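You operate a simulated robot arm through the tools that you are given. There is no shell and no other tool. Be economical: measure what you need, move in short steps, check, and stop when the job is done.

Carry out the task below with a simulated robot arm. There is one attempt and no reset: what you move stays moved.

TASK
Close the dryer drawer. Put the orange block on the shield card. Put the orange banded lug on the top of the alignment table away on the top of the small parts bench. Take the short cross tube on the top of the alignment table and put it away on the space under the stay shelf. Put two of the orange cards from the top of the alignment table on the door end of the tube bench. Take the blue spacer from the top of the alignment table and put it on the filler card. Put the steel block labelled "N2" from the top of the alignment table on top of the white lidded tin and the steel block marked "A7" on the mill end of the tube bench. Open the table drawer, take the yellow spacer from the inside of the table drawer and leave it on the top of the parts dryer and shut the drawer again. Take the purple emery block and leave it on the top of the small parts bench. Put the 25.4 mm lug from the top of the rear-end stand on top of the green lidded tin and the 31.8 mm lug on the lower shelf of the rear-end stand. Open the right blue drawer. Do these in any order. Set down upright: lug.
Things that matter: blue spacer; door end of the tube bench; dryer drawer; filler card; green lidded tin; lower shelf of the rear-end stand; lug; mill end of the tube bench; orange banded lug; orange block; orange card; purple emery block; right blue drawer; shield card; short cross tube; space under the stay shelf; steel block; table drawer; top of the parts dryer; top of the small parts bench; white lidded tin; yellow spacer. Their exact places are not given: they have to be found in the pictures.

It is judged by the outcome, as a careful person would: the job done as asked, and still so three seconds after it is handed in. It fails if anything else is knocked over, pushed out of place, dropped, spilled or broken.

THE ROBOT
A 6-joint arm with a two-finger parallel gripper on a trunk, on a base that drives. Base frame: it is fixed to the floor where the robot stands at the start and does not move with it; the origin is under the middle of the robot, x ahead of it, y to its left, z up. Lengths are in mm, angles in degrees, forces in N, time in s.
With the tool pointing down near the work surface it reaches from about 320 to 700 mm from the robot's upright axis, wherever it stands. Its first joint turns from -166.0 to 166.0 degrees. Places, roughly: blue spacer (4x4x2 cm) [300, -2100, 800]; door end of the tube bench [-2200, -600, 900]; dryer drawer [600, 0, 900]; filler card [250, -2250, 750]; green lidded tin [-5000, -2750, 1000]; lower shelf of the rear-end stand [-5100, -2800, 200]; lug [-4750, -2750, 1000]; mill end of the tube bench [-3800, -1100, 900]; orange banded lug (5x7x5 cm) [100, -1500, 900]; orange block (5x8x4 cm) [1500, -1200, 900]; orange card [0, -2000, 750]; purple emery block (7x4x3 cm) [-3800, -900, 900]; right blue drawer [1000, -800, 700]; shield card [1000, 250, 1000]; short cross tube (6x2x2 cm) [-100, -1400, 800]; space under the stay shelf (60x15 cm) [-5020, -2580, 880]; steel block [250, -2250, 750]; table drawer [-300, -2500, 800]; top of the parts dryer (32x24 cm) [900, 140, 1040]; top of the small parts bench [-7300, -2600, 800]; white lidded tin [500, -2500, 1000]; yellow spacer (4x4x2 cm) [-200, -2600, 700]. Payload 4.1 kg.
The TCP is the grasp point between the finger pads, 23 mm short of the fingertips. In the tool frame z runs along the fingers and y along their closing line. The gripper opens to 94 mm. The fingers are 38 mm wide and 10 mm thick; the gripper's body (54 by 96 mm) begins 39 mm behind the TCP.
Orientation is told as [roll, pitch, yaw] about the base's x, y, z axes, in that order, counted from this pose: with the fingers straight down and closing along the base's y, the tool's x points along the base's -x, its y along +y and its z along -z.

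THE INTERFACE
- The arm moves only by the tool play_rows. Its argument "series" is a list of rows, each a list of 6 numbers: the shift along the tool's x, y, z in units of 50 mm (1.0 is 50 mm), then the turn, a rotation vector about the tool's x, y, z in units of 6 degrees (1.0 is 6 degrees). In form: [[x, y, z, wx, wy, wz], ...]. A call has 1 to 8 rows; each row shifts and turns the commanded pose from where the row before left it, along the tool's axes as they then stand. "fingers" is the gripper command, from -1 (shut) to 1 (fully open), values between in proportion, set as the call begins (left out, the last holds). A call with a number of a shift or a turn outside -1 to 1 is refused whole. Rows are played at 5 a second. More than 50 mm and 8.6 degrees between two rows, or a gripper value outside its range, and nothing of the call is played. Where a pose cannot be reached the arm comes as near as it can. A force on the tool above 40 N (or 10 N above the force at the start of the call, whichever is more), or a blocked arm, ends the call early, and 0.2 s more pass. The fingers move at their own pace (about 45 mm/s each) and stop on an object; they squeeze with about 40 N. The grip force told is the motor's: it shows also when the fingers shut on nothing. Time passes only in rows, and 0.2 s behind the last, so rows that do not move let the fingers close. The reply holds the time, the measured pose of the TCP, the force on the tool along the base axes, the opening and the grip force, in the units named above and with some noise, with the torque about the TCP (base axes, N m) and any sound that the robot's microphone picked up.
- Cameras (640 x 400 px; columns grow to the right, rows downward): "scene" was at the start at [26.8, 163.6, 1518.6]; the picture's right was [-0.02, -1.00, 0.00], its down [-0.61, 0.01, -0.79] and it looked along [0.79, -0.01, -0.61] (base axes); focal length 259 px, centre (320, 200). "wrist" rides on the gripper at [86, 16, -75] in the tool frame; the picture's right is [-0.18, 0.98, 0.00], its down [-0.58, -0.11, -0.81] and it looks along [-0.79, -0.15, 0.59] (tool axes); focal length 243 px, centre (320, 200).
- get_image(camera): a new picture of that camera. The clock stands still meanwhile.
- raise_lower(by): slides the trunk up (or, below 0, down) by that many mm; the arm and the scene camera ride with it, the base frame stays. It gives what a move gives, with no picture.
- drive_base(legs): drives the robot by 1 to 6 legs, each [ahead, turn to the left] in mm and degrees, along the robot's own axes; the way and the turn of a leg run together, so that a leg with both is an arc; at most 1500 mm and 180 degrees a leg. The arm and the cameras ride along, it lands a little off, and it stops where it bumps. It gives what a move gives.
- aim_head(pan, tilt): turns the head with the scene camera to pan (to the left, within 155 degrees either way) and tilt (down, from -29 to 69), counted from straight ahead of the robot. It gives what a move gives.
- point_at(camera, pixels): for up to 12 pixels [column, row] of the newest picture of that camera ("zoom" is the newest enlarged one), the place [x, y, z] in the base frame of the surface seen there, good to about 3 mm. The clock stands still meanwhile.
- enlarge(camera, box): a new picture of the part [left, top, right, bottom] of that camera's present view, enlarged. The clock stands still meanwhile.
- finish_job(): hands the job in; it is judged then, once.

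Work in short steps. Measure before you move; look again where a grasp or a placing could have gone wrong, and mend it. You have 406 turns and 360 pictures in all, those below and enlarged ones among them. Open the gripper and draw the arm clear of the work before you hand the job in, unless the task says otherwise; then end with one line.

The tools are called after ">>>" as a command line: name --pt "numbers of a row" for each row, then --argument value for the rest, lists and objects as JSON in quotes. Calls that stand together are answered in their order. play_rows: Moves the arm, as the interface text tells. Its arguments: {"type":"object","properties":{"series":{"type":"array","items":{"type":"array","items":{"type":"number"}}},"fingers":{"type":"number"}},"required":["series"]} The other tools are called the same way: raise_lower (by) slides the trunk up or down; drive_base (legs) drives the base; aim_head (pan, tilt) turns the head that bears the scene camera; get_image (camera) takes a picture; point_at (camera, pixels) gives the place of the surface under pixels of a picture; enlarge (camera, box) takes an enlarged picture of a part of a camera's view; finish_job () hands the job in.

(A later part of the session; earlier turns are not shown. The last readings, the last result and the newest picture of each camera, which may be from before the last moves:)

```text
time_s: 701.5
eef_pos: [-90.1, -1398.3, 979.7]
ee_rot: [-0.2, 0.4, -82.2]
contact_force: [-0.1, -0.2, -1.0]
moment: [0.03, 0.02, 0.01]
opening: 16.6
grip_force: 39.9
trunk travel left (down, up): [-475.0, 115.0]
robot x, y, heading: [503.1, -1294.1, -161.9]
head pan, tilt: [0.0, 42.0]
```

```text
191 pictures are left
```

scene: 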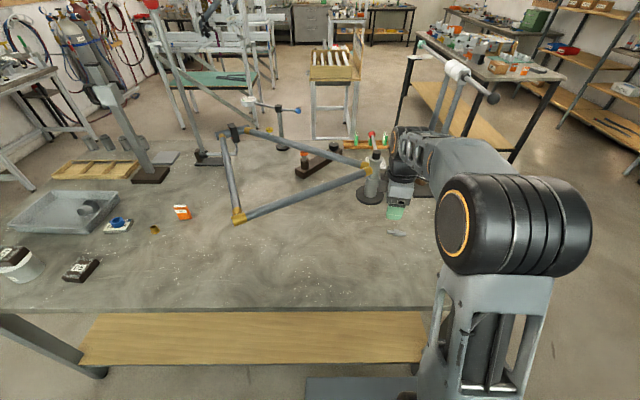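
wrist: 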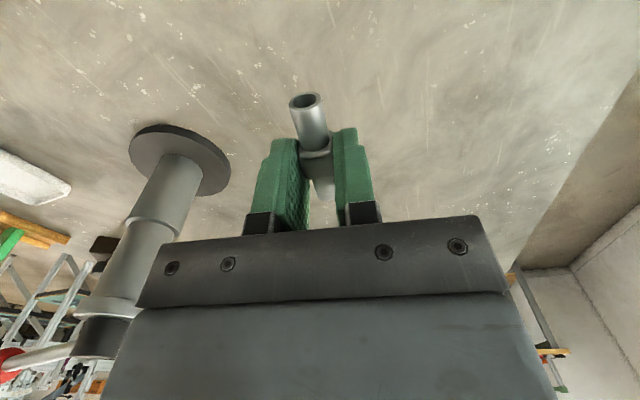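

Tube held. The stay shelf hangs right over its target, so I need a grasp with the tool tilted along the tube's axis. I'll set the tube down nearer, aligned with my heading, and regrip it tilted.

>>> play_rows --pt "0 0 -0.8 0 0 0" --pt "0 0.9 0 0 0 0.5" --pt "0 0.9 0 0 0 0.5" --pt "0 0.9 0 0 0 0.5" --pt "0 0.9 0 0 0 0.5" --pt "0 0 0 0 0 1" --pt "0 0 0 0 0 1" --pt "0 0 0 0 0 1"

>>> play_rows --pt "0 0 0 0 0 1" --pt "0 0 0 0 0 1" --pt "0 0 0 0 0 1" --pt "0 0 0 0 0 1" --pt "0 0 0 0 0 1" --pt "0 0 0 0 0 1" --pt "0 0 0 0 0 1" --pt "0 0 0 0 0 1"

>>> get_image --camera "wrist"

```text
time_s: 703.3
eef_pos: [88.9, -1387.2, 1018.9]
ee_rot: [-0.3, 0.2, -112.2]
contact_force: [-1.8, 0.6, -0.7]
moment: [0.02, -0.03, 0.0]
opening: 16.7
grip_force: 39.5
trunk travel left (down, up): [-475.0, 115.0]
robot x, y, heading: [504.9, -1294.0, -161.7]
head pan, tilt: [0.0, 42.0]
```

```text
time_s: 705.1
eef_pos: [89.6, -1387.6, 1018.3]
ee_rot: [-0.4, -0.1, -160.2]
contact_force: [0.2, -0.4, -0.4]
moment: [-0.01, 0.02, 0.02]
opening: 17.0
grip_force: 39.6
trunk travel left (down, up): [-475.0, 115.0]
robot x, y, heading: [498.6, -1293.4, -161.9]
head pan, tilt: [0.0, 42.0]
```

```text
190 pictures are left
```

wrist: 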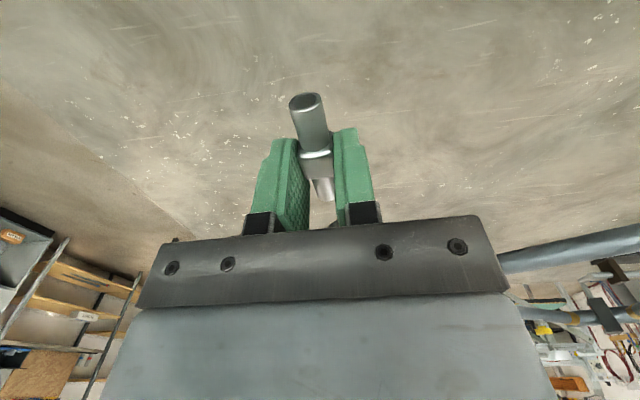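

>>> play_rows --pt "0 0 0.95 0 0 0" --pt "0 0 0.95 0 0 0" --pt "0 0 0.95 0 0 0" --pt "0 0 0.2 0 0 0" --pt "0 0 0.04 0 0 0" --pt "0 0 0 0 0 0"

>>> play_rows --pt "0 0 0 0 0 0" --pt "0 0 0 0 0 0" --pt "0 0 0 0 0 0" --pt "0 0 -0.3 0 0 0" --pt "0 0 -0.7 0 0 0" --fingers 0.1

>>> get_image --camera "wrist"

```text
time_s: 706.5
eef_pos: [88.1, -1385.6, 864.1]
ee_rot: [-0.3, -0.1, -160.2]
contact_force: [-0.1, 0.9, 0.1]
moment: [0.01, 0.01, -0.02]
opening: 16.5
grip_force: 40.1
trunk travel left (down, up): [-475.0, 115.0]
robot x, y, heading: [503.8, -1298.2, -161.7]
head pan, tilt: [0.0, 42.0]
```

```text
time_s: 707.7
eef_pos: [90.1, -1387.0, 913.7]
ee_rot: [-0.4, -0.1, -160.1]
contact_force: [-0.2, 0.1, -0.3]
moment: [0.02, 0.01, 0.02]
opening: 51.8
grip_force: 0.1
trunk travel left (down, up): [-475.0, 115.0]
robot x, y, heading: [504.2, -1292.6, -161.9]
head pan, tilt: [0.0, 42.0]
```

```text
189 pictures are left
```

wrist: 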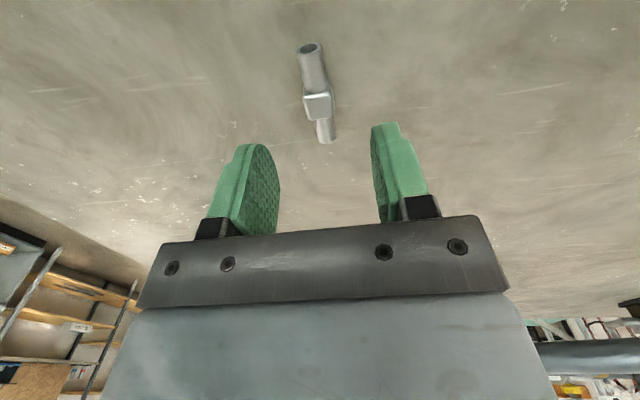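

Tube lies aligned under the tool. Tilt 40°, then descend to regrip.

>>> play_rows --pt "0 0 0 0 -1 0" --pt "0 0 0 0 -1 0" --pt "0 0 0 0 -1 0" --pt "0 0 0 0 -1 0" --pt "0 0 0 0 -1 0" --pt "0 0 0 0 -1 0" --pt "0 0 0 0 -0.67 0" --pt "0 0 0 0 0 0"

>>> get_image --camera "wrist"

>>> get_image --camera "scene"

```text
time_s: 709.5
eef_pos: [91.4, -1393.7, 913.5]
ee_rot: [1.8, -31.5, -159.9]
contact_force: [0.1, 0.1, 0.5]
moment: [-0.01, -0.01, 0.03]
opening: 51.7
grip_force: 0.1
out of reach, approached as far as the arm can: row 5, 6
trunk travel left (down, up): [-475.0, 115.0]
robot x, y, heading: [506.5, -1294.7, -161.7]
head pan, tilt: [0.0, 42.0]
```

```text
188 pictures are left
```

wrist: 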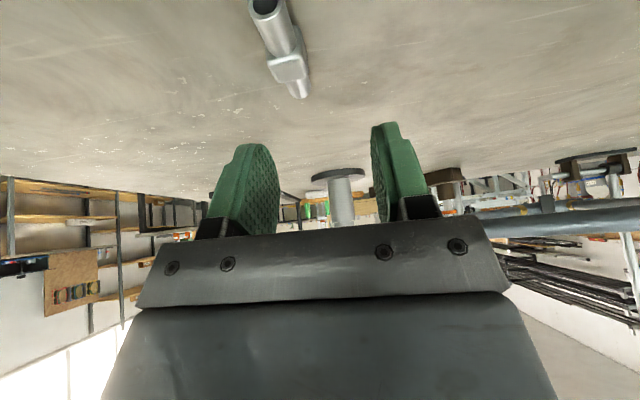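

```text
187 pictures are left
```

scene: 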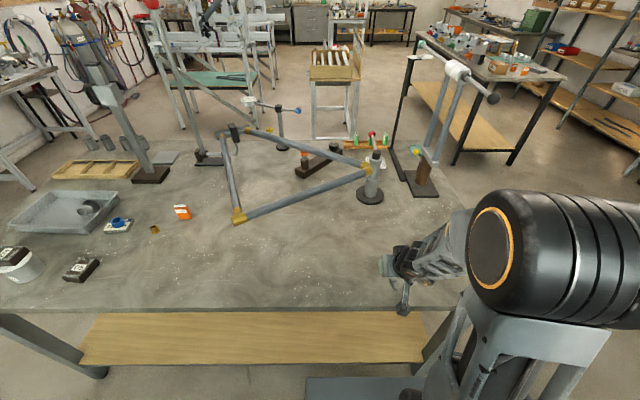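

The tilt hits a wrist limit this low; raise the arm and lower the trunk 200 mm to free it.

>>> play_rows --pt "-0.6 0 -0.75 0 0 0" --pt "-0.6 0 -0.75 0 0 0" --pt "-0.6 0 -0.75 0 0 0" --pt "-0.6 0 -0.75 0 0 0" --pt "0 0 0 0 0 0"

>>> raise_lower --by -200

>>> get_image --camera "wrist"

```text
time_s: 710.7
eef_pos: [71.0, -1396.2, 1103.4]
ee_rot: [1.6, -33.0, -160.1]
contact_force: [0.2, 0.0, -0.5]
moment: [0.03, 0.01, 0.02]
opening: 51.8
grip_force: 0.1
trunk travel left (down, up): [-475.0, 115.0]
robot x, y, heading: [510.3, -1293.6, -161.7]
head pan, tilt: [0.0, 42.0]
```

```text
time_s: 712.9
eef_pos: [70.1, -1394.5, 903.6]
ee_rot: [1.5, -33.0, -160.1]
contact_force: [0.2, -0.2, -1.0]
moment: [-0.03, 0.0, -0.04]
opening: 52.0
grip_force: 0.0
trunk travel left (down, up): [-275.0, 315.0]
robot x, y, heading: [497.8, -1296.3, -162.0]
head pan, tilt: [0.0, 42.0]
```

```text
186 pictures are left
```

wrist: 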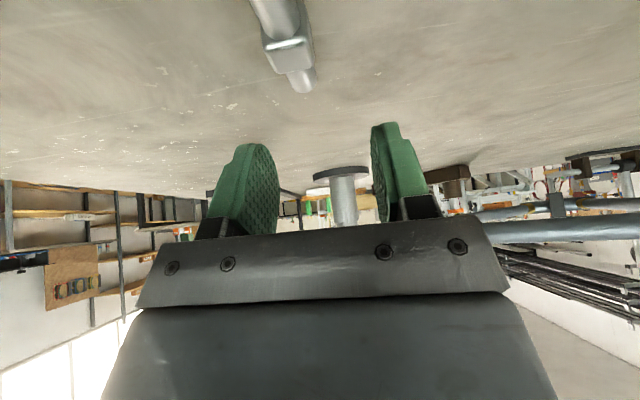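

>>> play_rows --pt "0 0 0 0 -0.6 0" --pt "0.32 -0.04 -0.235 0 0 0" --pt "0 0 0 0 0 0"

>>> get_image --camera "wrist"

>>> point_at --camera "wrist" --pixels '[[290, 60], [295, 50], [300, 85], [270, 15]]'

```text
time_s: 713.7
eef_pos: [88.3, -1386.5, 904.7]
ee_rot: [1.7, -36.5, -160.2]
contact_force: [0.7, -0.4, 0.2]
moment: [-0.01, -0.01, 0.0]
opening: 52.1
grip_force: 0.0
trunk travel left (down, up): [-275.0, 315.0]
robot x, y, heading: [502.4, -1293.5, -161.9]
head pan, tilt: [0.0, 42.0]
```

```text
185 pictures are left
```

wrist: 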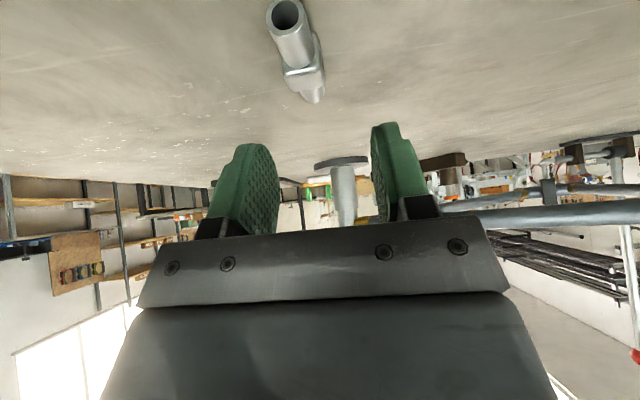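

```text
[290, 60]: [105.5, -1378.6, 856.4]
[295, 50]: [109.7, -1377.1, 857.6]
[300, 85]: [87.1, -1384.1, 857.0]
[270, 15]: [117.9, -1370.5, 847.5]
```

>>> play_rows --pt "0.258 -0.022 0.23 0 0 0" --pt "0.258 -0.022 0.23 0 0 0" --pt "0 0 0 0 0 0"

>>> get_image --camera "wrist"

```text
time_s: 714.5
eef_pos: [93.6, -1383.7, 870.6]
ee_rot: [1.6, -36.6, -160.2]
contact_force: [1.7, -0.6, 4.7]
moment: [0.09, -0.01, -0.03]
opening: 51.4
grip_force: 0.0
trunk travel left (down, up): [-275.0, 315.0]
robot x, y, heading: [501.4, -1294.0, -162.0]
head pan, tilt: [0.0, 42.0]
```

```text
184 pictures are left
```

wrist: 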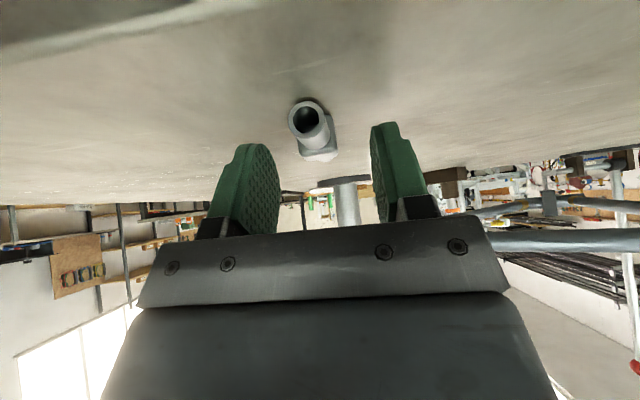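

>>> play_rows --pt "0 0 0 0 0 0" --pt "0 0 0 0 0 0" --pt "0 0 0 0 0 0" --pt "0 0 0 0 0 0" --fingers -1

>>> play_rows --pt "-0.3 0 -0.4 0 0 0" --pt "-0.55 0 -0.75 0 0 0" --pt "-0.55 0 -0.75 0 0 0" --pt "-0.55 0 -0.75 0 0 0"

>>> get_image --camera "wrist"

```text
time_s: 715.5
eef_pos: [94.3, -1382.0, 870.2]
ee_rot: [1.8, -36.5, -160.1]
contact_force: [1.0, 1.7, 3.9]
moment: [0.06, 0.02, 0.07]
opening: 16.8
grip_force: 39.6
trunk travel left (down, up): [-275.0, 315.0]
robot x, y, heading: [505.5, -1294.1, -161.6]
head pan, tilt: [0.0, 42.0]
```

```text
time_s: 716.5
eef_pos: [92.0, -1379.3, 1035.8]
ee_rot: [1.7, -36.4, -160.2]
contact_force: [0.0, 0.4, 0.1]
moment: [0.02, 0.02, -0.01]
opening: 16.6
grip_force: 39.7
trunk travel left (down, up): [-275.0, 315.0]
robot x, y, heading: [502.6, -1293.4, -162.0]
head pan, tilt: [0.0, 42.0]
```

```text
183 pictures are left
```

wrist: 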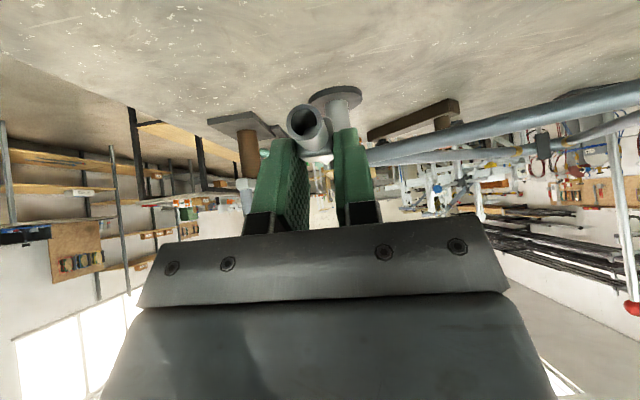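

Tube gripped tilted. Raise the trunk and drive to the north side of the rear-end stand.

>>> raise_lower --by 200

>>> drive_base --legs '[[0, -90], [730, 0], [0, 89.5], [1450, 0], [1450, 0], [1450, 0]]'

>>> aim_head --pan 0 --tilt 25

>>> get_image --camera "scene"

```text
time_s: 718.7
eef_pos: [93.3, -1378.9, 1233.1]
ee_rot: [1.7, -36.4, -160.2]
contact_force: [0.0, -0.5, -0.7]
moment: [0.02, 0.04, 0.03]
opening: 16.8
grip_force: 39.8
trunk travel left (down, up): [-475.0, 115.0]
robot x, y, heading: [507.1, -1292.6, -162.0]
head pan, tilt: [0.0, 42.0]
```

```text
time_s: 750.8
eef_pos: [-4302.3, -1997.2, 1235.4]
ee_rot: [1.7, -36.5, -160.5]
contact_force: [0.2, -0.9, -0.8]
moment: [0.0, 0.0, -0.01]
opening: 16.6
grip_force: 40.3
trunk travel left (down, up): [-475.0, 115.0]
robot x, y, heading: [-3888.5, -1916.5, -162.4]
head pan, tilt: [0.0, 42.0]
```

```text
time_s: 751.6
eef_pos: [-4302.3, -1996.7, 1235.2]
ee_rot: [1.8, -36.4, -160.7]
contact_force: [0.1, -0.4, -0.3]
moment: [0.0, -0.02, -0.02]
opening: 16.8
grip_force: 39.9
trunk travel left (down, up): [-475.0, 115.0]
robot x, y, heading: [-3892.4, -1913.7, -162.1]
head pan, tilt: [0.0, 25.0]
```

```text
182 pictures are left
```

scene: 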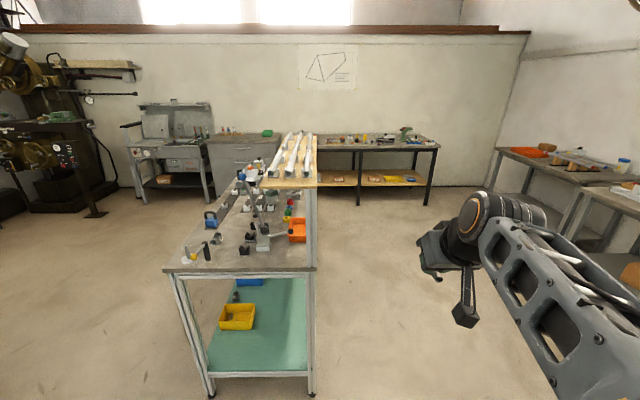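

>>> drive_base --legs '[[0, -13.5], [1330, 0], [0, 104]]'

>>> get_image --camera "scene"

```text
time_s: 763.5
eef_pos: [-5142.5, -2427.4, 1234.7]
ee_rot: [1.6, -36.4, -69.7]
contact_force: [-0.1, 0.3, -1.3]
moment: [-0.02, 0.05, -0.01]
opening: 16.8
grip_force: 39.3
trunk travel left (down, up): [-475.0, 115.0]
robot x, y, heading: [-5228.4, -2016.6, -71.4]
head pan, tilt: [0.0, 25.0]
```

```text
181 pictures are left
```

scene: 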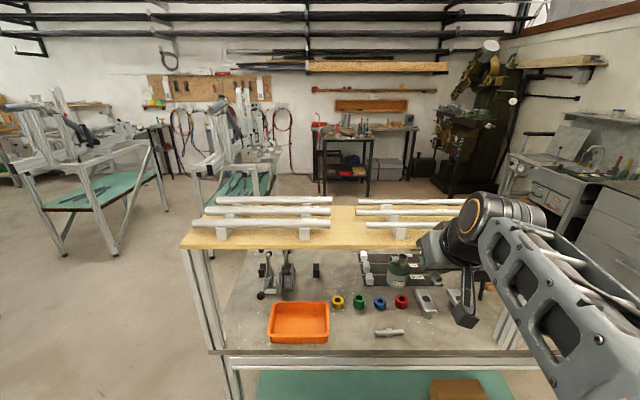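

>>> enlarge --camera "scene" --box '[180, 200, 560, 400]'

>>> point_at --camera "scene" --pixels '[[355, 335], [355, 345], [388, 333], [450, 335], [420, 345], [300, 248], [400, 249], [205, 300], [330, 335], [380, 310], [425, 310], [505, 335]]'

```text
1.68 times, centred on (370, 300) of scene
```

zoom: 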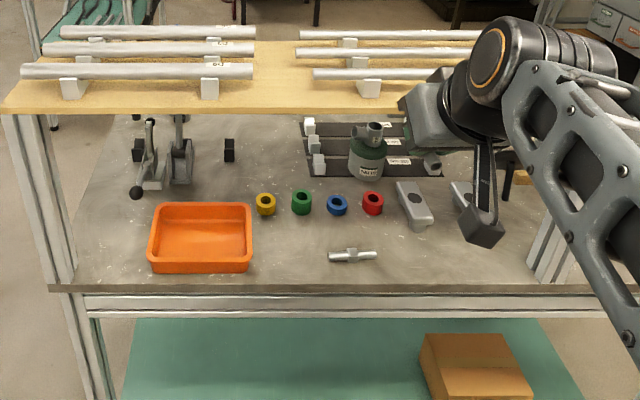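

```text
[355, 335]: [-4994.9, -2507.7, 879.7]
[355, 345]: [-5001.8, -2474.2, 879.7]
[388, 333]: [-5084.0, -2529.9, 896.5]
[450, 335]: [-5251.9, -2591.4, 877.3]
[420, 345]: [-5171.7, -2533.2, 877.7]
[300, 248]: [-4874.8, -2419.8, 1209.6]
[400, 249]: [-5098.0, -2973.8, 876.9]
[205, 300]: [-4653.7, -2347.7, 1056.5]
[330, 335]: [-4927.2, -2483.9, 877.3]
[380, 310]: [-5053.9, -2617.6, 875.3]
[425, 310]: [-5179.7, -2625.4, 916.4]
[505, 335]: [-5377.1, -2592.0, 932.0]
```

Target spot under the shelf between the tray and the other tube: (-4999,-2527). Lower the trunk, shift sideways and descend outside the table edge.

>>> raise_lower --by -200

>>> play_rows --pt "0 0.74 0 0 0 0" --pt "0 0.74 0 0 0 0" --pt "0 0.74 0 0 0 0" --pt "0.435 0 0.59 0 0 0" --pt "0.435 0 0.59 0 0 0" --pt "0.4 0 0.55 0 0 0" --pt "0 0 0 0 0 0"

>>> get_image --camera "scene"

>>> get_image --camera "wrist"

```text
time_s: 765.7
eef_pos: [-5140.7, -2427.7, 1034.7]
ee_rot: [1.8, -36.3, -69.8]
contact_force: [-0.3, 0.4, -0.9]
moment: [0.03, -0.02, 0.01]
opening: 16.9
grip_force: 39.9
trunk travel left (down, up): [-275.0, 315.0]
robot x, y, heading: [-5230.8, -2016.2, -71.8]
head pan, tilt: [0.0, 25.0]
```

```text
time_s: 767.3
eef_pos: [-5035.4, -2387.0, 930.3]
ee_rot: [1.7, -36.5, -69.8]
contact_force: [-1.1, 0.8, -0.2]
moment: [-0.01, 0.0, -0.03]
opening: 16.9
grip_force: 39.7
trunk travel left (down, up): [-275.0, 315.0]
robot x, y, heading: [-5229.0, -2013.1, -71.3]
head pan, tilt: [0.0, 25.0]
```

```text
179 pictures are left
```

scene: 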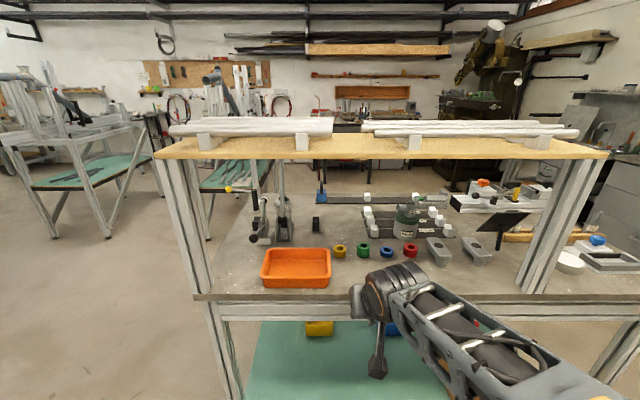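

```text
178 pictures are left
```

wrist: 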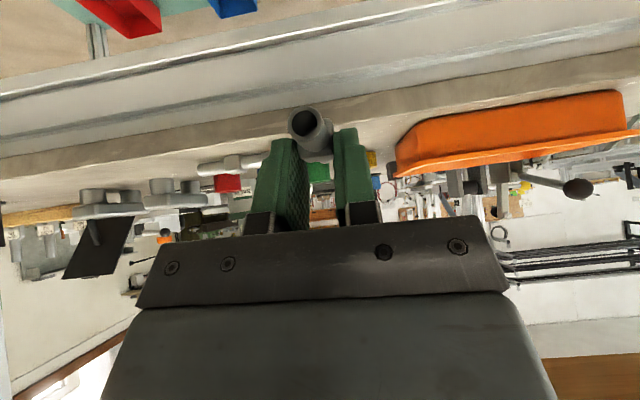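

Move straight in 143 mm under the shelf at z 930.

>>> play_rows --pt "-0.6 0 0.445 0 0 0" --pt "-0.6 0 0.445 0 0 0" --pt "-0.6 0 0.445 0 0 0" --pt "-0.5 0 0.37 0 0 0" --pt "0 0 0 0 0 0"

>>> get_image --camera "scene"

>>> get_image --camera "wrist"

```text
time_s: 768.5
eef_pos: [-4985.0, -2519.7, 928.8]
ee_rot: [1.7, -36.4, -69.8]
contact_force: [0.1, -0.1, -0.3]
moment: [-0.03, 0.02, 0.01]
opening: 16.9
grip_force: 39.6
trunk travel left (down, up): [-275.0, 315.0]
robot x, y, heading: [-5232.9, -2014.3, -71.6]
head pan, tilt: [0.0, 25.0]
```

```text
177 pictures are left
```

scene: 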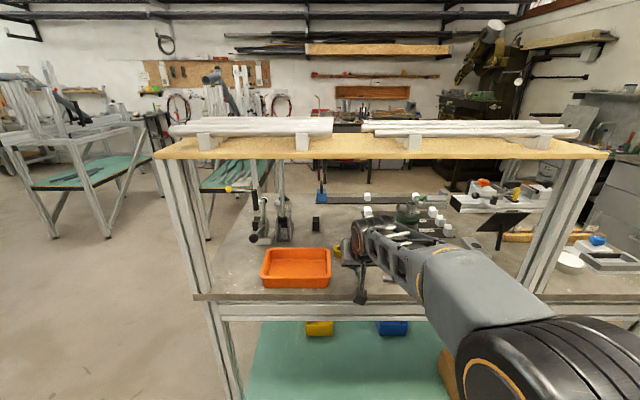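

```text
176 pictures are left
```

wrist: 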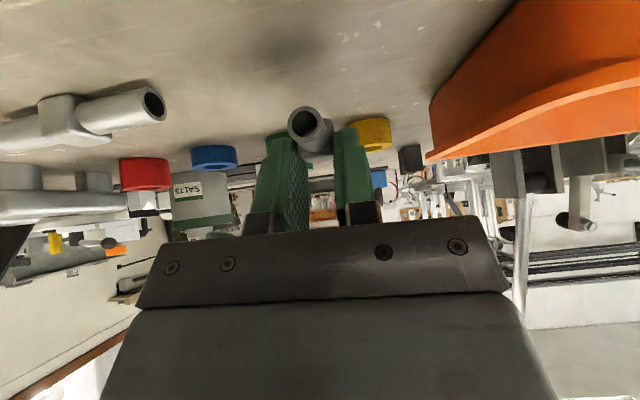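

>>> point_at --camera "wrist" --pixels '[[370, 130], [215, 155], [435, 100], [150, 105], [290, 40], [275, 140]]'

```text
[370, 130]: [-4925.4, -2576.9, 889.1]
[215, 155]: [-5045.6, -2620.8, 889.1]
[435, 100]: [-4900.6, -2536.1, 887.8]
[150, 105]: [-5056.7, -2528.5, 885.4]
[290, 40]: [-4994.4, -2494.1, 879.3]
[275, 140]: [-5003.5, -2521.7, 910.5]
```

Clear. Lower gently.

>>> play_rows --pt "0.09 0 0.12 0 0 0" --pt "0.09 0 0.12 0 0 0" --pt "0.03 0 0.04 0 0 0" --pt "0 0 0 0 0 0"

>>> play_rows --pt "0.02 0 0.03 0 0 0" --pt "0.02 0 0.03 0 0 0" --pt "0 0 0 0 0 0"

```text
time_s: 769.5
eef_pos: [-4984.0, -2519.8, 912.6]
ee_rot: [1.7, -36.6, -69.8]
contact_force: [-0.6, 0.4, -0.3]
moment: [-0.01, -0.01, 0.0]
opening: 16.8
grip_force: 40.3
trunk travel left (down, up): [-275.0, 315.0]
robot x, y, heading: [-5227.3, -2016.4, -71.6]
head pan, tilt: [0.0, 25.0]
```

```text
time_s: 770.3
eef_pos: [-4984.3, -2520.6, 909.5]
ee_rot: [1.7, -36.6, -69.9]
contact_force: [0.9, -0.8, 9.8]
moment: [-0.06, 0.11, -0.01]
opening: 16.4
grip_force: 39.8
trunk travel left (down, up): [-275.0, 315.0]
robot x, y, heading: [-5228.8, -2016.6, -71.5]
head pan, tilt: [0.0, 25.0]
```

Contact. Open to 40 mm, retreat along the tool axis.

>>> play_rows --pt "0 0 0 0 0 0" --pt "0 0 0 0 0 0" --pt "0 0 -0.3 0 0 0" --pt "0 0 -0.8 0 0 0" --pt "0 0 -0.8 0 0 0" --fingers -0.15

>>> get_image --camera "wrist"

```text
time_s: 771.5
eef_pos: [-5005.9, -2468.9, 984.3]
ee_rot: [1.6, -36.4, -69.7]
contact_force: [0.8, -0.3, 0.2]
moment: [0.01, 0.01, 0.0]
opening: 40.2
grip_force: 0.1
trunk travel left (down, up): [-275.0, 315.0]
robot x, y, heading: [-5230.8, -2014.3, -71.7]
head pan, tilt: [0.0, 25.0]
```

```text
175 pictures are left
```

wrist: 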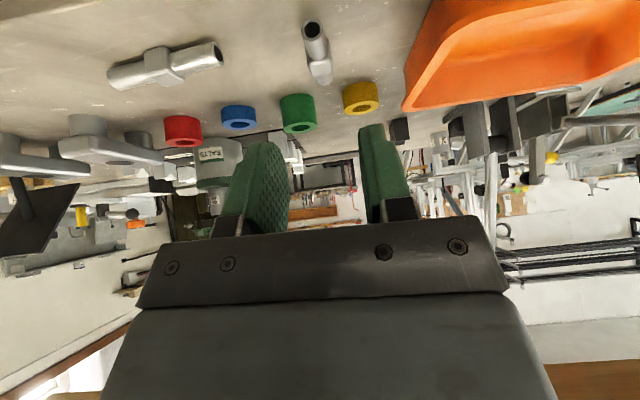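

Tube lies in place. Back out, raise the trunk and untilt.

>>> play_rows --pt "0.75 0 -0.55 0 0 0" --pt "0.75 0 -0.55 0 0 0" --pt "0.75 0 -0.55 0 0 0"

>>> drive_base --legs '[[-150, 0]]'

>>> raise_lower --by 200

>>> play_rows --pt "0 0 0 0 1 0" --pt "0 0 0 0 1 0" --pt "0 0 0 0 1 0" --pt "0 0 0 0 1 0" --pt "0 0 0 0 1 0" --pt "0 0 0 0 1 0"

>>> get_image --camera "scene"

```text
time_s: 772.3
eef_pos: [-5055.6, -2346.0, 966.1]
ee_rot: [0.9, -33.7, -70.1]
contact_force: [0.1, -0.1, -0.5]
moment: [0.04, 0.01, -0.01]
opening: 39.9
grip_force: 0.1
trunk travel left (down, up): [-275.0, 315.0]
robot x, y, heading: [-5229.8, -2020.1, -71.4]
head pan, tilt: [0.0, 25.0]
```

```text
time_s: 773.6
eef_pos: [-5101.8, -2202.5, 967.7]
ee_rot: [0.9, -33.6, -69.4]
contact_force: [-0.9, -1.0, 0.2]
moment: [-0.01, 0.01, -0.03]
opening: 40.2
grip_force: 0.0
trunk travel left (down, up): [-275.0, 315.0]
robot x, y, heading: [-5277.7, -1872.9, -71.9]
head pan, tilt: [0.0, 25.0]
```

```text
time_s: 775.8
eef_pos: [-5100.3, -2201.1, 1167.9]
ee_rot: [0.8, -33.7, -69.4]
contact_force: [-0.5, -0.7, 0.3]
moment: [0.01, -0.01, 0.0]
opening: 40.2
grip_force: 0.1
trunk travel left (down, up): [-475.0, 115.0]
robot x, y, heading: [-5276.1, -1869.3, -71.4]
head pan, tilt: [0.0, 25.0]
```

```text
time_s: 777.2
eef_pos: [-5102.8, -2201.3, 1166.6]
ee_rot: [0.7, 2.5, -69.0]
contact_force: [0.6, 0.4, -0.7]
moment: [0.01, 0.04, 0.05]
opening: 40.1
grip_force: 0.0
trunk travel left (down, up): [-475.0, 115.0]
robot x, y, heading: [-5277.0, -1873.9, -71.2]
head pan, tilt: [0.0, 25.0]
```

```text
174 pictures are left
```

scene: 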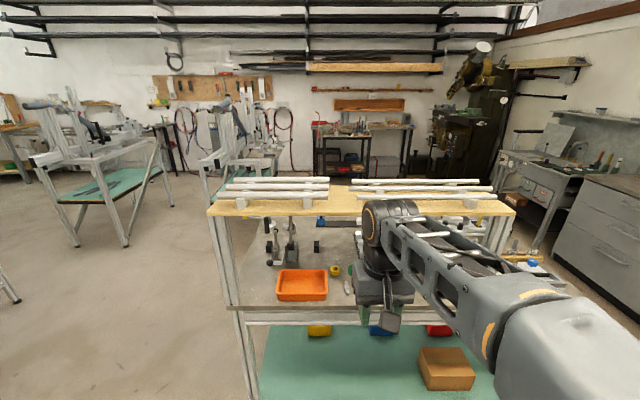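

Now the table drawer with the yellow spacer. Drive back east to the aisle between the wood stand and the alignment table.

>>> drive_base --legs '[[0, 67.9], [1415, 0], [0, 21.9], [1285, 0], [1270, 0], [0, -90]]'

>>> aim_head --pan 10 --tilt 22

>>> get_image --camera "scene"

```text
time_s: 804.3
eef_pos: [-1256.7, -1502.0, 1167.0]
ee_rot: [0.7, 2.5, -68.9]
contact_force: [0.2, -0.2, 0.1]
moment: [0.01, -0.01, -0.01]
opening: 40.1
grip_force: 0.0
trunk travel left (down, up): [-475.0, 115.0]
robot x, y, heading: [-1433.1, -1171.7, -71.5]
head pan, tilt: [0.0, 25.0]
```

```text
time_s: 805.0
eef_pos: [-1256.6, -1503.4, 1167.9]
ee_rot: [0.7, 2.5, -68.8]
contact_force: [0.1, 0.2, -0.4]
moment: [-0.01, -0.01, -0.03]
opening: 39.9
grip_force: 0.1
trunk travel left (down, up): [-475.0, 115.0]
robot x, y, heading: [-1432.1, -1176.6, -71.3]
head pan, tilt: [10.0, 22.0]
```

```text
173 pictures are left
```

scene: 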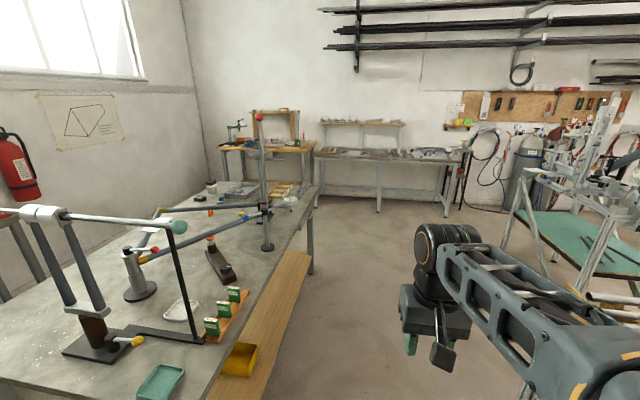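

>>> drive_base --legs '[[1100, 0]]'

>>> aim_head --pan 50 --tilt 35

>>> get_image --camera "scene"

```text
time_s: 810.7
eef_pos: [-912.1, -2558.7, 1167.1]
ee_rot: [0.7, 2.4, -69.4]
contact_force: [0.3, -0.8, 0.6]
moment: [-0.01, 0.02, -0.03]
opening: 40.0
grip_force: 0.2
trunk travel left (down, up): [-475.0, 115.0]
robot x, y, heading: [-1082.8, -2224.2, -71.9]
head pan, tilt: [10.0, 22.0]
```

```text
time_s: 811.8
eef_pos: [-911.9, -2557.2, 1167.8]
ee_rot: [0.7, 2.4, -69.3]
contact_force: [-0.3, 0.3, -0.1]
moment: [0.01, 0.03, 0.0]
opening: 39.9
grip_force: 0.1
trunk travel left (down, up): [-475.0, 115.0]
robot x, y, heading: [-1081.5, -2226.2, -72.3]
head pan, tilt: [50.0, 35.0]
```

```text
172 pictures are left
```

scene: 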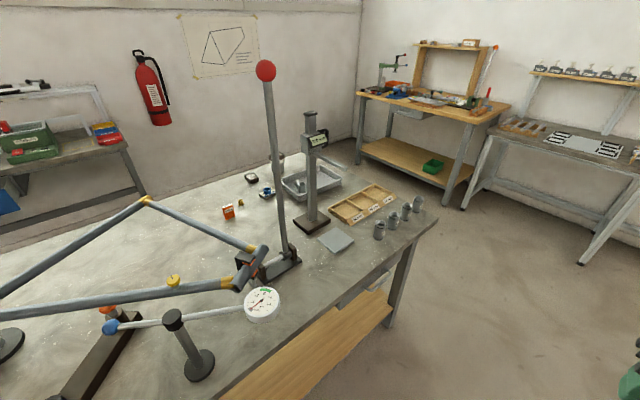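

>>> enlarge --camera "scene" --box '[280, 220, 450, 340]'

>>> point_at --camera "scene" --pixels '[[375, 283], [350, 300], [395, 262], [436, 217], [260, 370], [390, 320]]'

```text
3.33 times, centred on (365, 280) of scene
```

zoom: 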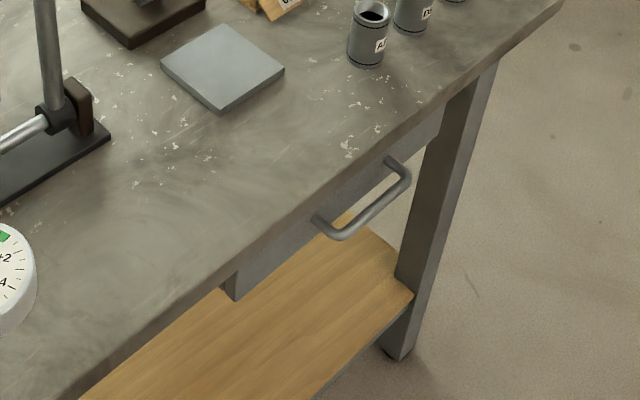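

```text
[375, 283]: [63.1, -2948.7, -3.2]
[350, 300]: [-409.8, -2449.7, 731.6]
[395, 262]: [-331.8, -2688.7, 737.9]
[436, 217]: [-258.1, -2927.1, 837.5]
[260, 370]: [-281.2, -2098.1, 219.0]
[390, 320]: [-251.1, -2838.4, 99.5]
```

>>> point_at --camera "zoom" --pixels '[[345, 237], [403, 183], [375, 213], [318, 222], [390, 160], [300, 235], [235, 290], [430, 130], [360, 200], [450, 110]]'

```text
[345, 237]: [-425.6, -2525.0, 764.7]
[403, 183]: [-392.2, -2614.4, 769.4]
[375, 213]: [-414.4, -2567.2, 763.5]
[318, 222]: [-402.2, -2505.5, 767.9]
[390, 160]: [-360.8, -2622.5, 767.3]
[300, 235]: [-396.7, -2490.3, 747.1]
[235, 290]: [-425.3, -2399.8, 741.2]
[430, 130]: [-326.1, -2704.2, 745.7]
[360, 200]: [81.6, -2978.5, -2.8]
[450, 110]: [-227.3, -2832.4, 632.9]
```

Drawer handle bar ≈ (-411,-2568,765) on the table's right side. Drive to stand in front, square to it (heading 17.4).

>>> drive_base --legs '[[545, 0], [0, 89.5], [-60, 0]]'

>>> aim_head --pan 0 --tilt 45

>>> get_image --camera "scene"

```text
time_s: 819.3
eef_pos: [-637.9, -2605.2, 1166.8]
ee_rot: [0.7, 2.4, 19.0]
contact_force: [-0.1, 1.1, 0.7]
moment: [0.03, -0.01, 0.01]
opening: 40.1
grip_force: 0.0
trunk travel left (down, up): [-475.0, 115.0]
robot x, y, heading: [-975.7, -2766.7, 16.5]
head pan, tilt: [50.0, 35.0]
```

```text
time_s: 820.4
eef_pos: [-639.3, -2605.4, 1167.5]
ee_rot: [0.7, 2.4, 19.0]
contact_force: [-0.6, -0.7, -0.2]
moment: [-0.02, -0.03, 0.03]
opening: 40.0
grip_force: 0.0
trunk travel left (down, up): [-475.0, 115.0]
robot x, y, heading: [-969.7, -2769.7, 16.6]
head pan, tilt: [0.0, 45.0]
```

```text
170 pictures are left
```

scene: 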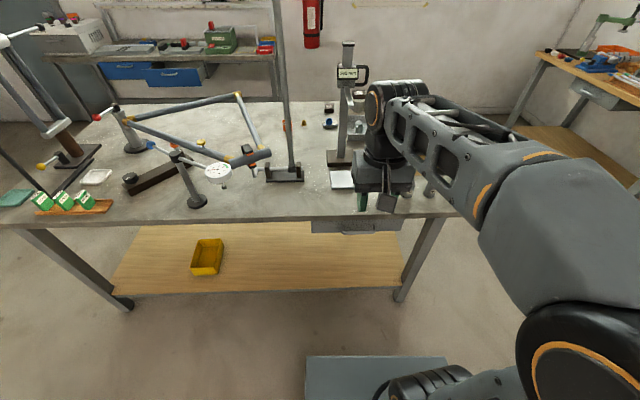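

>>> enlarge --camera "scene" --box '[290, 195, 430, 260]'

```text
4.57 times, centred on (360, 228) of scene
```

zoom: 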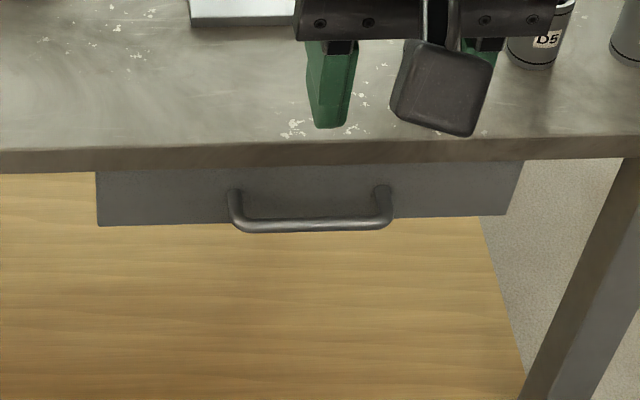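

>>> point_at --camera "zoom" --pixels '[[245, 225], [385, 223], [315, 226], [315, 205], [110, 215], [505, 205], [110, 180], [315, 158], [200, 200], [450, 195]]'

```text
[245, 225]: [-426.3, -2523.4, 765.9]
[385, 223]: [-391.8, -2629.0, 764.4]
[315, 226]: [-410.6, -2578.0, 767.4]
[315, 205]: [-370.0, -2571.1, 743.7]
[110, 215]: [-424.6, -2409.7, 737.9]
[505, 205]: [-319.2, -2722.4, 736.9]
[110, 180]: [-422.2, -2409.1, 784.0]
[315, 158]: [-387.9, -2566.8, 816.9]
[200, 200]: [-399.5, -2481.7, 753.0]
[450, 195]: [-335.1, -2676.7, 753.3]
```

Bar centre (-410,-2577,766); same 45° grip as before. Rotate the tool, then tilt.

>>> play_rows --pt "0 0 0 0 -0.4 0" --pt "0 0 0 0 0 1" --pt "0 0 0 0 0 1" --pt "0 0 0 0 0 1" --pt "0 0 0 0 0 1" --pt "0 0 0 0 0 1" --pt "0 0 0 0 0 1" --pt "0 0 0 0 0 1"

>>> play_rows --pt "0 0 0 0 0 1" --pt "0 0 0 0 0 1" --pt "0 0 0 0 0 1" --pt "0 0 0 0 0 1" --pt "0 0 0 0 0 1" --pt "0 0 0 0 0 1" --pt "0 0 0 0 0 1" --pt "0 0 0 0 0 1"

>>> play_rows --pt "0 0 0 0 0 0.2" --pt "0 0 0 -1 0 0" --pt "0 0 0 -1 0 0" --pt "0 0 0 -1 0 0" --pt "0 0 0 -1 0 0" --pt "0 0 0 -1 0 0" --pt "0 0 0 -1 0 0" --pt "0 0 0 -1 0 0" --fingers -0.15

>>> raise_lower --by -280

```text
time_s: 822.2
eef_pos: [-639.5, -2606.1, 1166.9]
ee_rot: [0.7, 0.5, -23.0]
contact_force: [0.4, 0.6, 0.3]
moment: [0.0, -0.01, -0.01]
opening: 39.8
grip_force: 0.1
trunk travel left (down, up): [-475.0, 115.0]
robot x, y, heading: [-971.9, -2765.7, 16.3]
head pan, tilt: [0.0, 45.0]
```

```text
time_s: 824.0
eef_pos: [-637.9, -2606.4, 1166.6]
ee_rot: [0.0, 0.7, -71.1]
contact_force: [-0.1, 1.2, -0.3]
moment: [-0.01, 0.01, 0.02]
opening: 39.8
grip_force: 0.1
trunk travel left (down, up): [-475.0, 115.0]
robot x, y, heading: [-972.7, -2767.8, 16.5]
head pan, tilt: [0.0, 45.0]
```

```text
time_s: 825.8
eef_pos: [-638.1, -2604.1, 1167.7]
ee_rot: [42.0, 0.7, -72.2]
contact_force: [0.2, -0.3, -0.1]
moment: [-0.02, -0.03, 0.0]
opening: 40.0
grip_force: 0.0
trunk travel left (down, up): [-475.0, 115.0]
robot x, y, heading: [-976.2, -2767.5, 16.4]
head pan, tilt: [0.0, 45.0]
```

```text
time_s: 827.3
eef_pos: [-688.0, -2636.2, 927.9]
ee_rot: [24.6, -4.2, -71.6]
contact_force: [-0.1, -0.5, -0.8]
moment: [0.01, 0.0, 0.0]
opening: 39.7
grip_force: 0.0
trunk travel left (down, up): [-361.0, 229.0]
robot x, y, heading: [-972.4, -2768.9, 16.4]
head pan, tilt: [0.0, 45.0]
stopped: the arm was blocked; the commanded pose is now the measured one
```

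>>> get_image --camera "scene"

>>> get_image --camera "wrist"

```text
168 pictures are left
```

scene: 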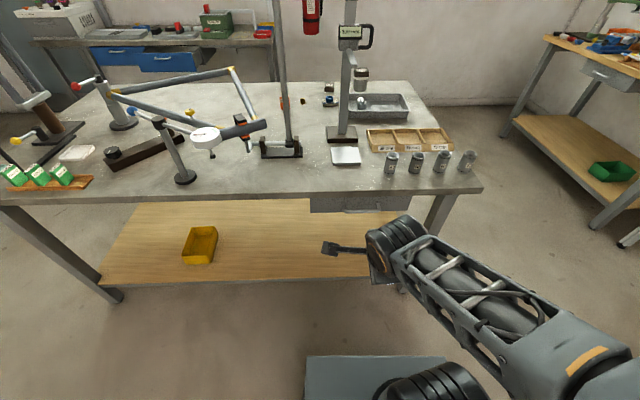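

```text
167 pictures are left
```

wrist: 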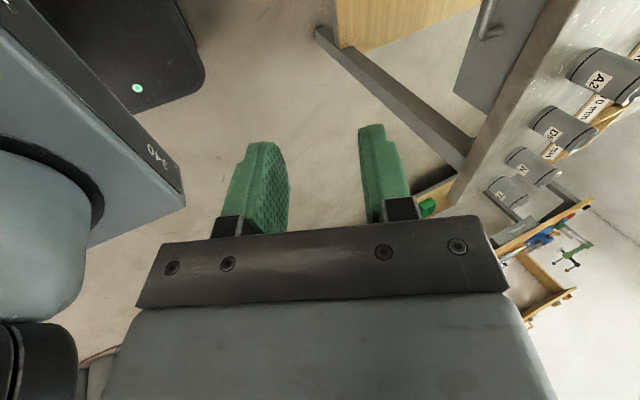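

No external contact visible; likely a posture limit close in. Move the tool outward and up, then restore the tilt.

>>> play_rows --pt "0 0.8 0.05 0 0 0" --pt "0 0.8 0.05 0 0 0" --pt "0 0.8 0.05 0 0 0" --pt "0 0.8 0.05 0 0 0" --pt "0 0 0 0 0.7 0" --pt "0 0 0 0 0 0"

>>> play_rows --pt "0 0 0 -1 0 0" --pt "0 0 0 -1 0 0" --pt "0 0 0 -1 0 0" --pt "0 0 0 0 0 0"

>>> get_image --camera "scene"

```text
time_s: 828.7
eef_pos: [-548.4, -2586.3, 984.0]
ee_rot: [24.3, -0.3, -70.0]
contact_force: [-0.1, 0.3, -0.5]
moment: [0.02, -0.01, 0.02]
opening: 40.3
grip_force: 0.1
trunk travel left (down, up): [-361.0, 229.0]
robot x, y, heading: [-972.6, -2763.7, 16.7]
head pan, tilt: [0.0, 45.0]
```

```text
time_s: 829.7
eef_pos: [-548.5, -2585.4, 983.1]
ee_rot: [42.4, -0.4, -69.8]
contact_force: [-0.2, 0.6, 0.4]
moment: [0.03, 0.0, 0.01]
opening: 40.2
grip_force: 0.1
trunk travel left (down, up): [-361.0, 229.0]
robot x, y, heading: [-969.4, -2768.0, 16.3]
head pan, tilt: [0.0, 45.0]
```

```text
166 pictures are left
```

scene: 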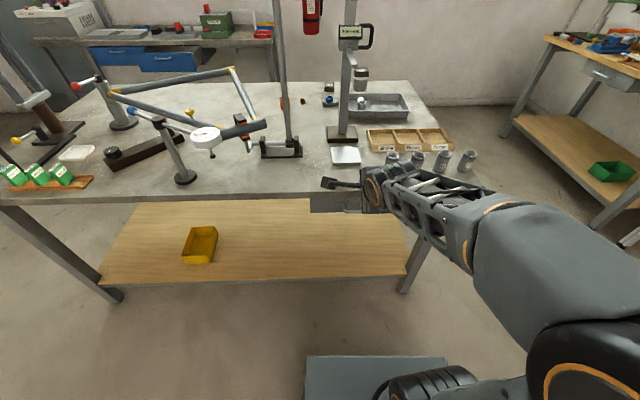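

>>> raise_lower --by -120

>>> play_rows --pt "0 0 0 0 -0.27 0.29" --pt "0 0 0 0 0 0"

```text
time_s: 831.2
eef_pos: [-548.9, -2586.5, 863.4]
ee_rot: [42.2, -0.4, -69.9]
contact_force: [-0.2, 0.0, -0.2]
moment: [-0.03, 0.01, 0.01]
opening: 39.9
grip_force: 0.1
trunk travel left (down, up): [-241.0, 349.0]
robot x, y, heading: [-974.2, -2771.5, 16.2]
head pan, tilt: [0.0, 45.0]
```

```text
time_s: 831.8
eef_pos: [-548.1, -2586.7, 863.3]
ee_rot: [42.3, -0.4, -72.3]
contact_force: [-0.1, 0.0, -1.2]
moment: [0.01, -0.01, -0.01]
opening: 40.2
grip_force: 0.1
trunk travel left (down, up): [-241.0, 349.0]
robot x, y, heading: [-972.1, -2768.1, 16.4]
head pan, tilt: [0.0, 45.0]
```

>>> play_rows --pt "-0.33 0.335 0.643 0 0 0" --pt "-0.33 0.335 0.643 0 0 0" --pt "0 0 0 0 0 0"

>>> get_image --camera "wrist"

>>> enlarge --camera "scene" --box '[290, 150, 430, 260]'

```text
time_s: 832.6
eef_pos: [-472.5, -2597.4, 836.6]
ee_rot: [42.3, -0.3, -72.3]
contact_force: [0.9, 0.5, 0.5]
moment: [0.03, 0.0, 0.0]
opening: 40.1
grip_force: 0.1
trunk travel left (down, up): [-241.0, 349.0]
robot x, y, heading: [-975.8, -2769.7, 16.7]
head pan, tilt: [0.0, 45.0]
```

```text
165 pictures are left
```

wrist: 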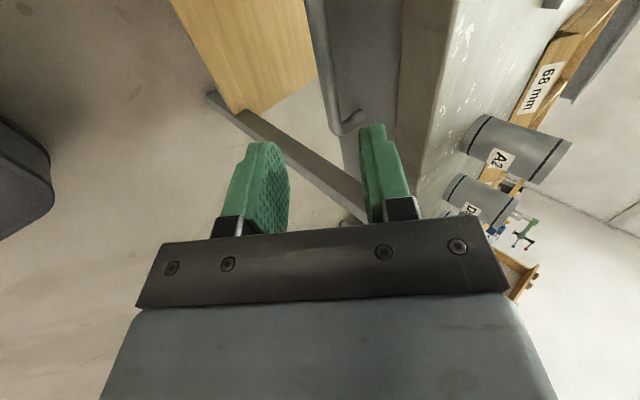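

```text
3.64 times, centred on (360, 205) of scene
```

zoom: 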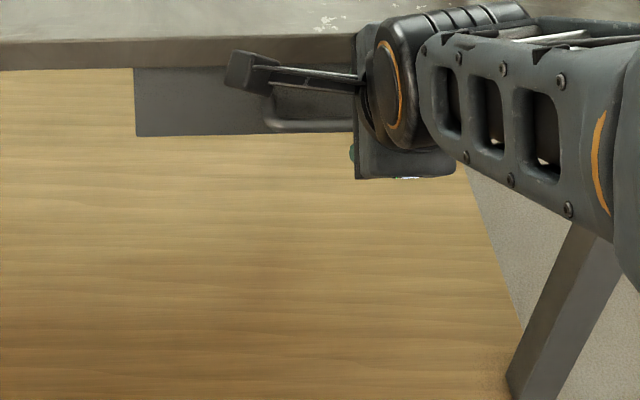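

Same picture as at the blue drawer. Advance 88 mm.

>>> play_rows --pt "0 0 0.6 0 0 0" --pt "0 0 0.6 0 0 0" --pt "0 0 0.4 0 0 0" --pt "0 0 0.16 0 0 0" --pt "0 0 0 0 0 0"

>>> get_image --camera "wrist"

```text
time_s: 833.8
eef_pos: [-416.8, -2579.0, 772.3]
ee_rot: [42.3, -0.4, -72.3]
contact_force: [0.1, -0.4, -1.2]
moment: [0.01, -0.01, 0.0]
opening: 40.2
grip_force: 0.2
trunk travel left (down, up): [-241.0, 349.0]
robot x, y, heading: [-969.9, -2766.4, 16.5]
head pan, tilt: [0.0, 45.0]
```

```text
163 pictures are left
```

wrist: 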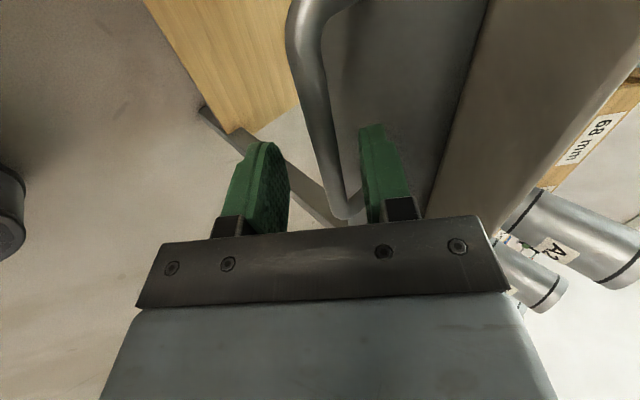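

Bar between the fingers. Close.

>>> play_rows --pt "0 0 0 0 0 0" --pt "0 0 0 0 0 0" --pt "0 0 0 0 0 0" --pt "0 0 0 0 0 0" --fingers -1

>>> play_rows --pt "0 -0.37 -0.336 0 0 0" --pt "0 -0.37 -0.336 0 0 0" --pt "0 -0.37 -0.336 0 0 0" --pt "0 -0.37 -0.336 0 0 0"

>>> get_image --camera "scene"

```text
time_s: 834.8
eef_pos: [-415.7, -2580.1, 774.4]
ee_rot: [42.6, -0.5, -72.2]
contact_force: [1.9, -1.0, 16.5]
moment: [-1.18, -0.65, 1.29]
opening: 11.8
grip_force: 45.2
trunk travel left (down, up): [-241.0, 349.0]
robot x, y, heading: [-970.2, -2765.7, 16.2]
head pan, tilt: [0.0, 45.0]
```

```text
time_s: 835.8
eef_pos: [-510.9, -2611.0, 775.2]
ee_rot: [42.5, -0.5, -72.3]
contact_force: [1.9, -11.4, 24.1]
moment: [-1.14, -0.68, 1.24]
opening: 11.7
grip_force: 44.8
trunk travel left (down, up): [-241.0, 349.0]
robot x, y, heading: [-969.4, -2771.5, 16.2]
head pan, tilt: [0.0, 45.0]
```

```text
162 pictures are left
```

scene: 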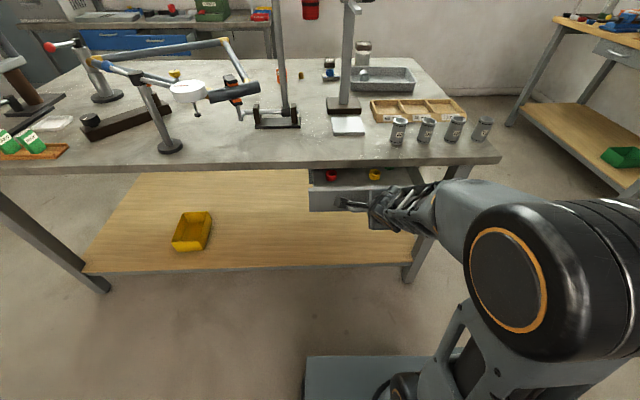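

Drawer out 100 mm; red and yellow spacers visible. Pull another 85 mm.

>>> play_rows --pt "0 -0.37 -0.336 0 0 0" --pt "0 -0.37 -0.336 0 0 0" --pt "0 -0.37 -0.336 0 0 0" --pt "0 -0.2 -0.18 0 0 0"

>>> get_image --camera "scene"

```text
time_s: 836.8
eef_pos: [-582.7, -2633.1, 774.6]
ee_rot: [41.6, -0.6, -72.4]
contact_force: [10.1, -31.6, -12.3]
moment: [-1.44, -0.4, 0.97]
opening: 11.9
grip_force: 44.5
out of reach, approached as far as the arm can: row 3, 4
trunk travel left (down, up): [-241.0, 349.0]
robot x, y, heading: [-972.7, -2769.0, 16.1]
head pan, tilt: [0.0, 45.0]
```

```text
161 pictures are left
```

scene: 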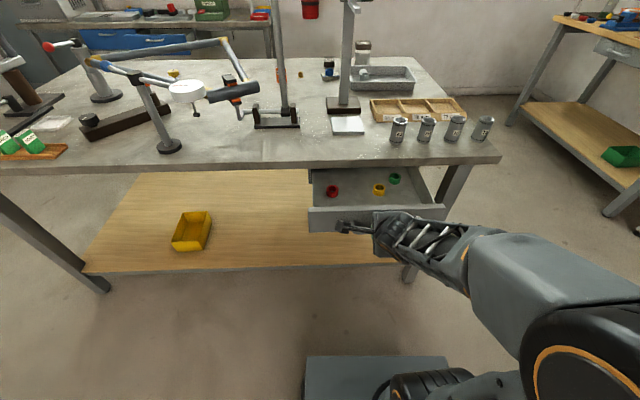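

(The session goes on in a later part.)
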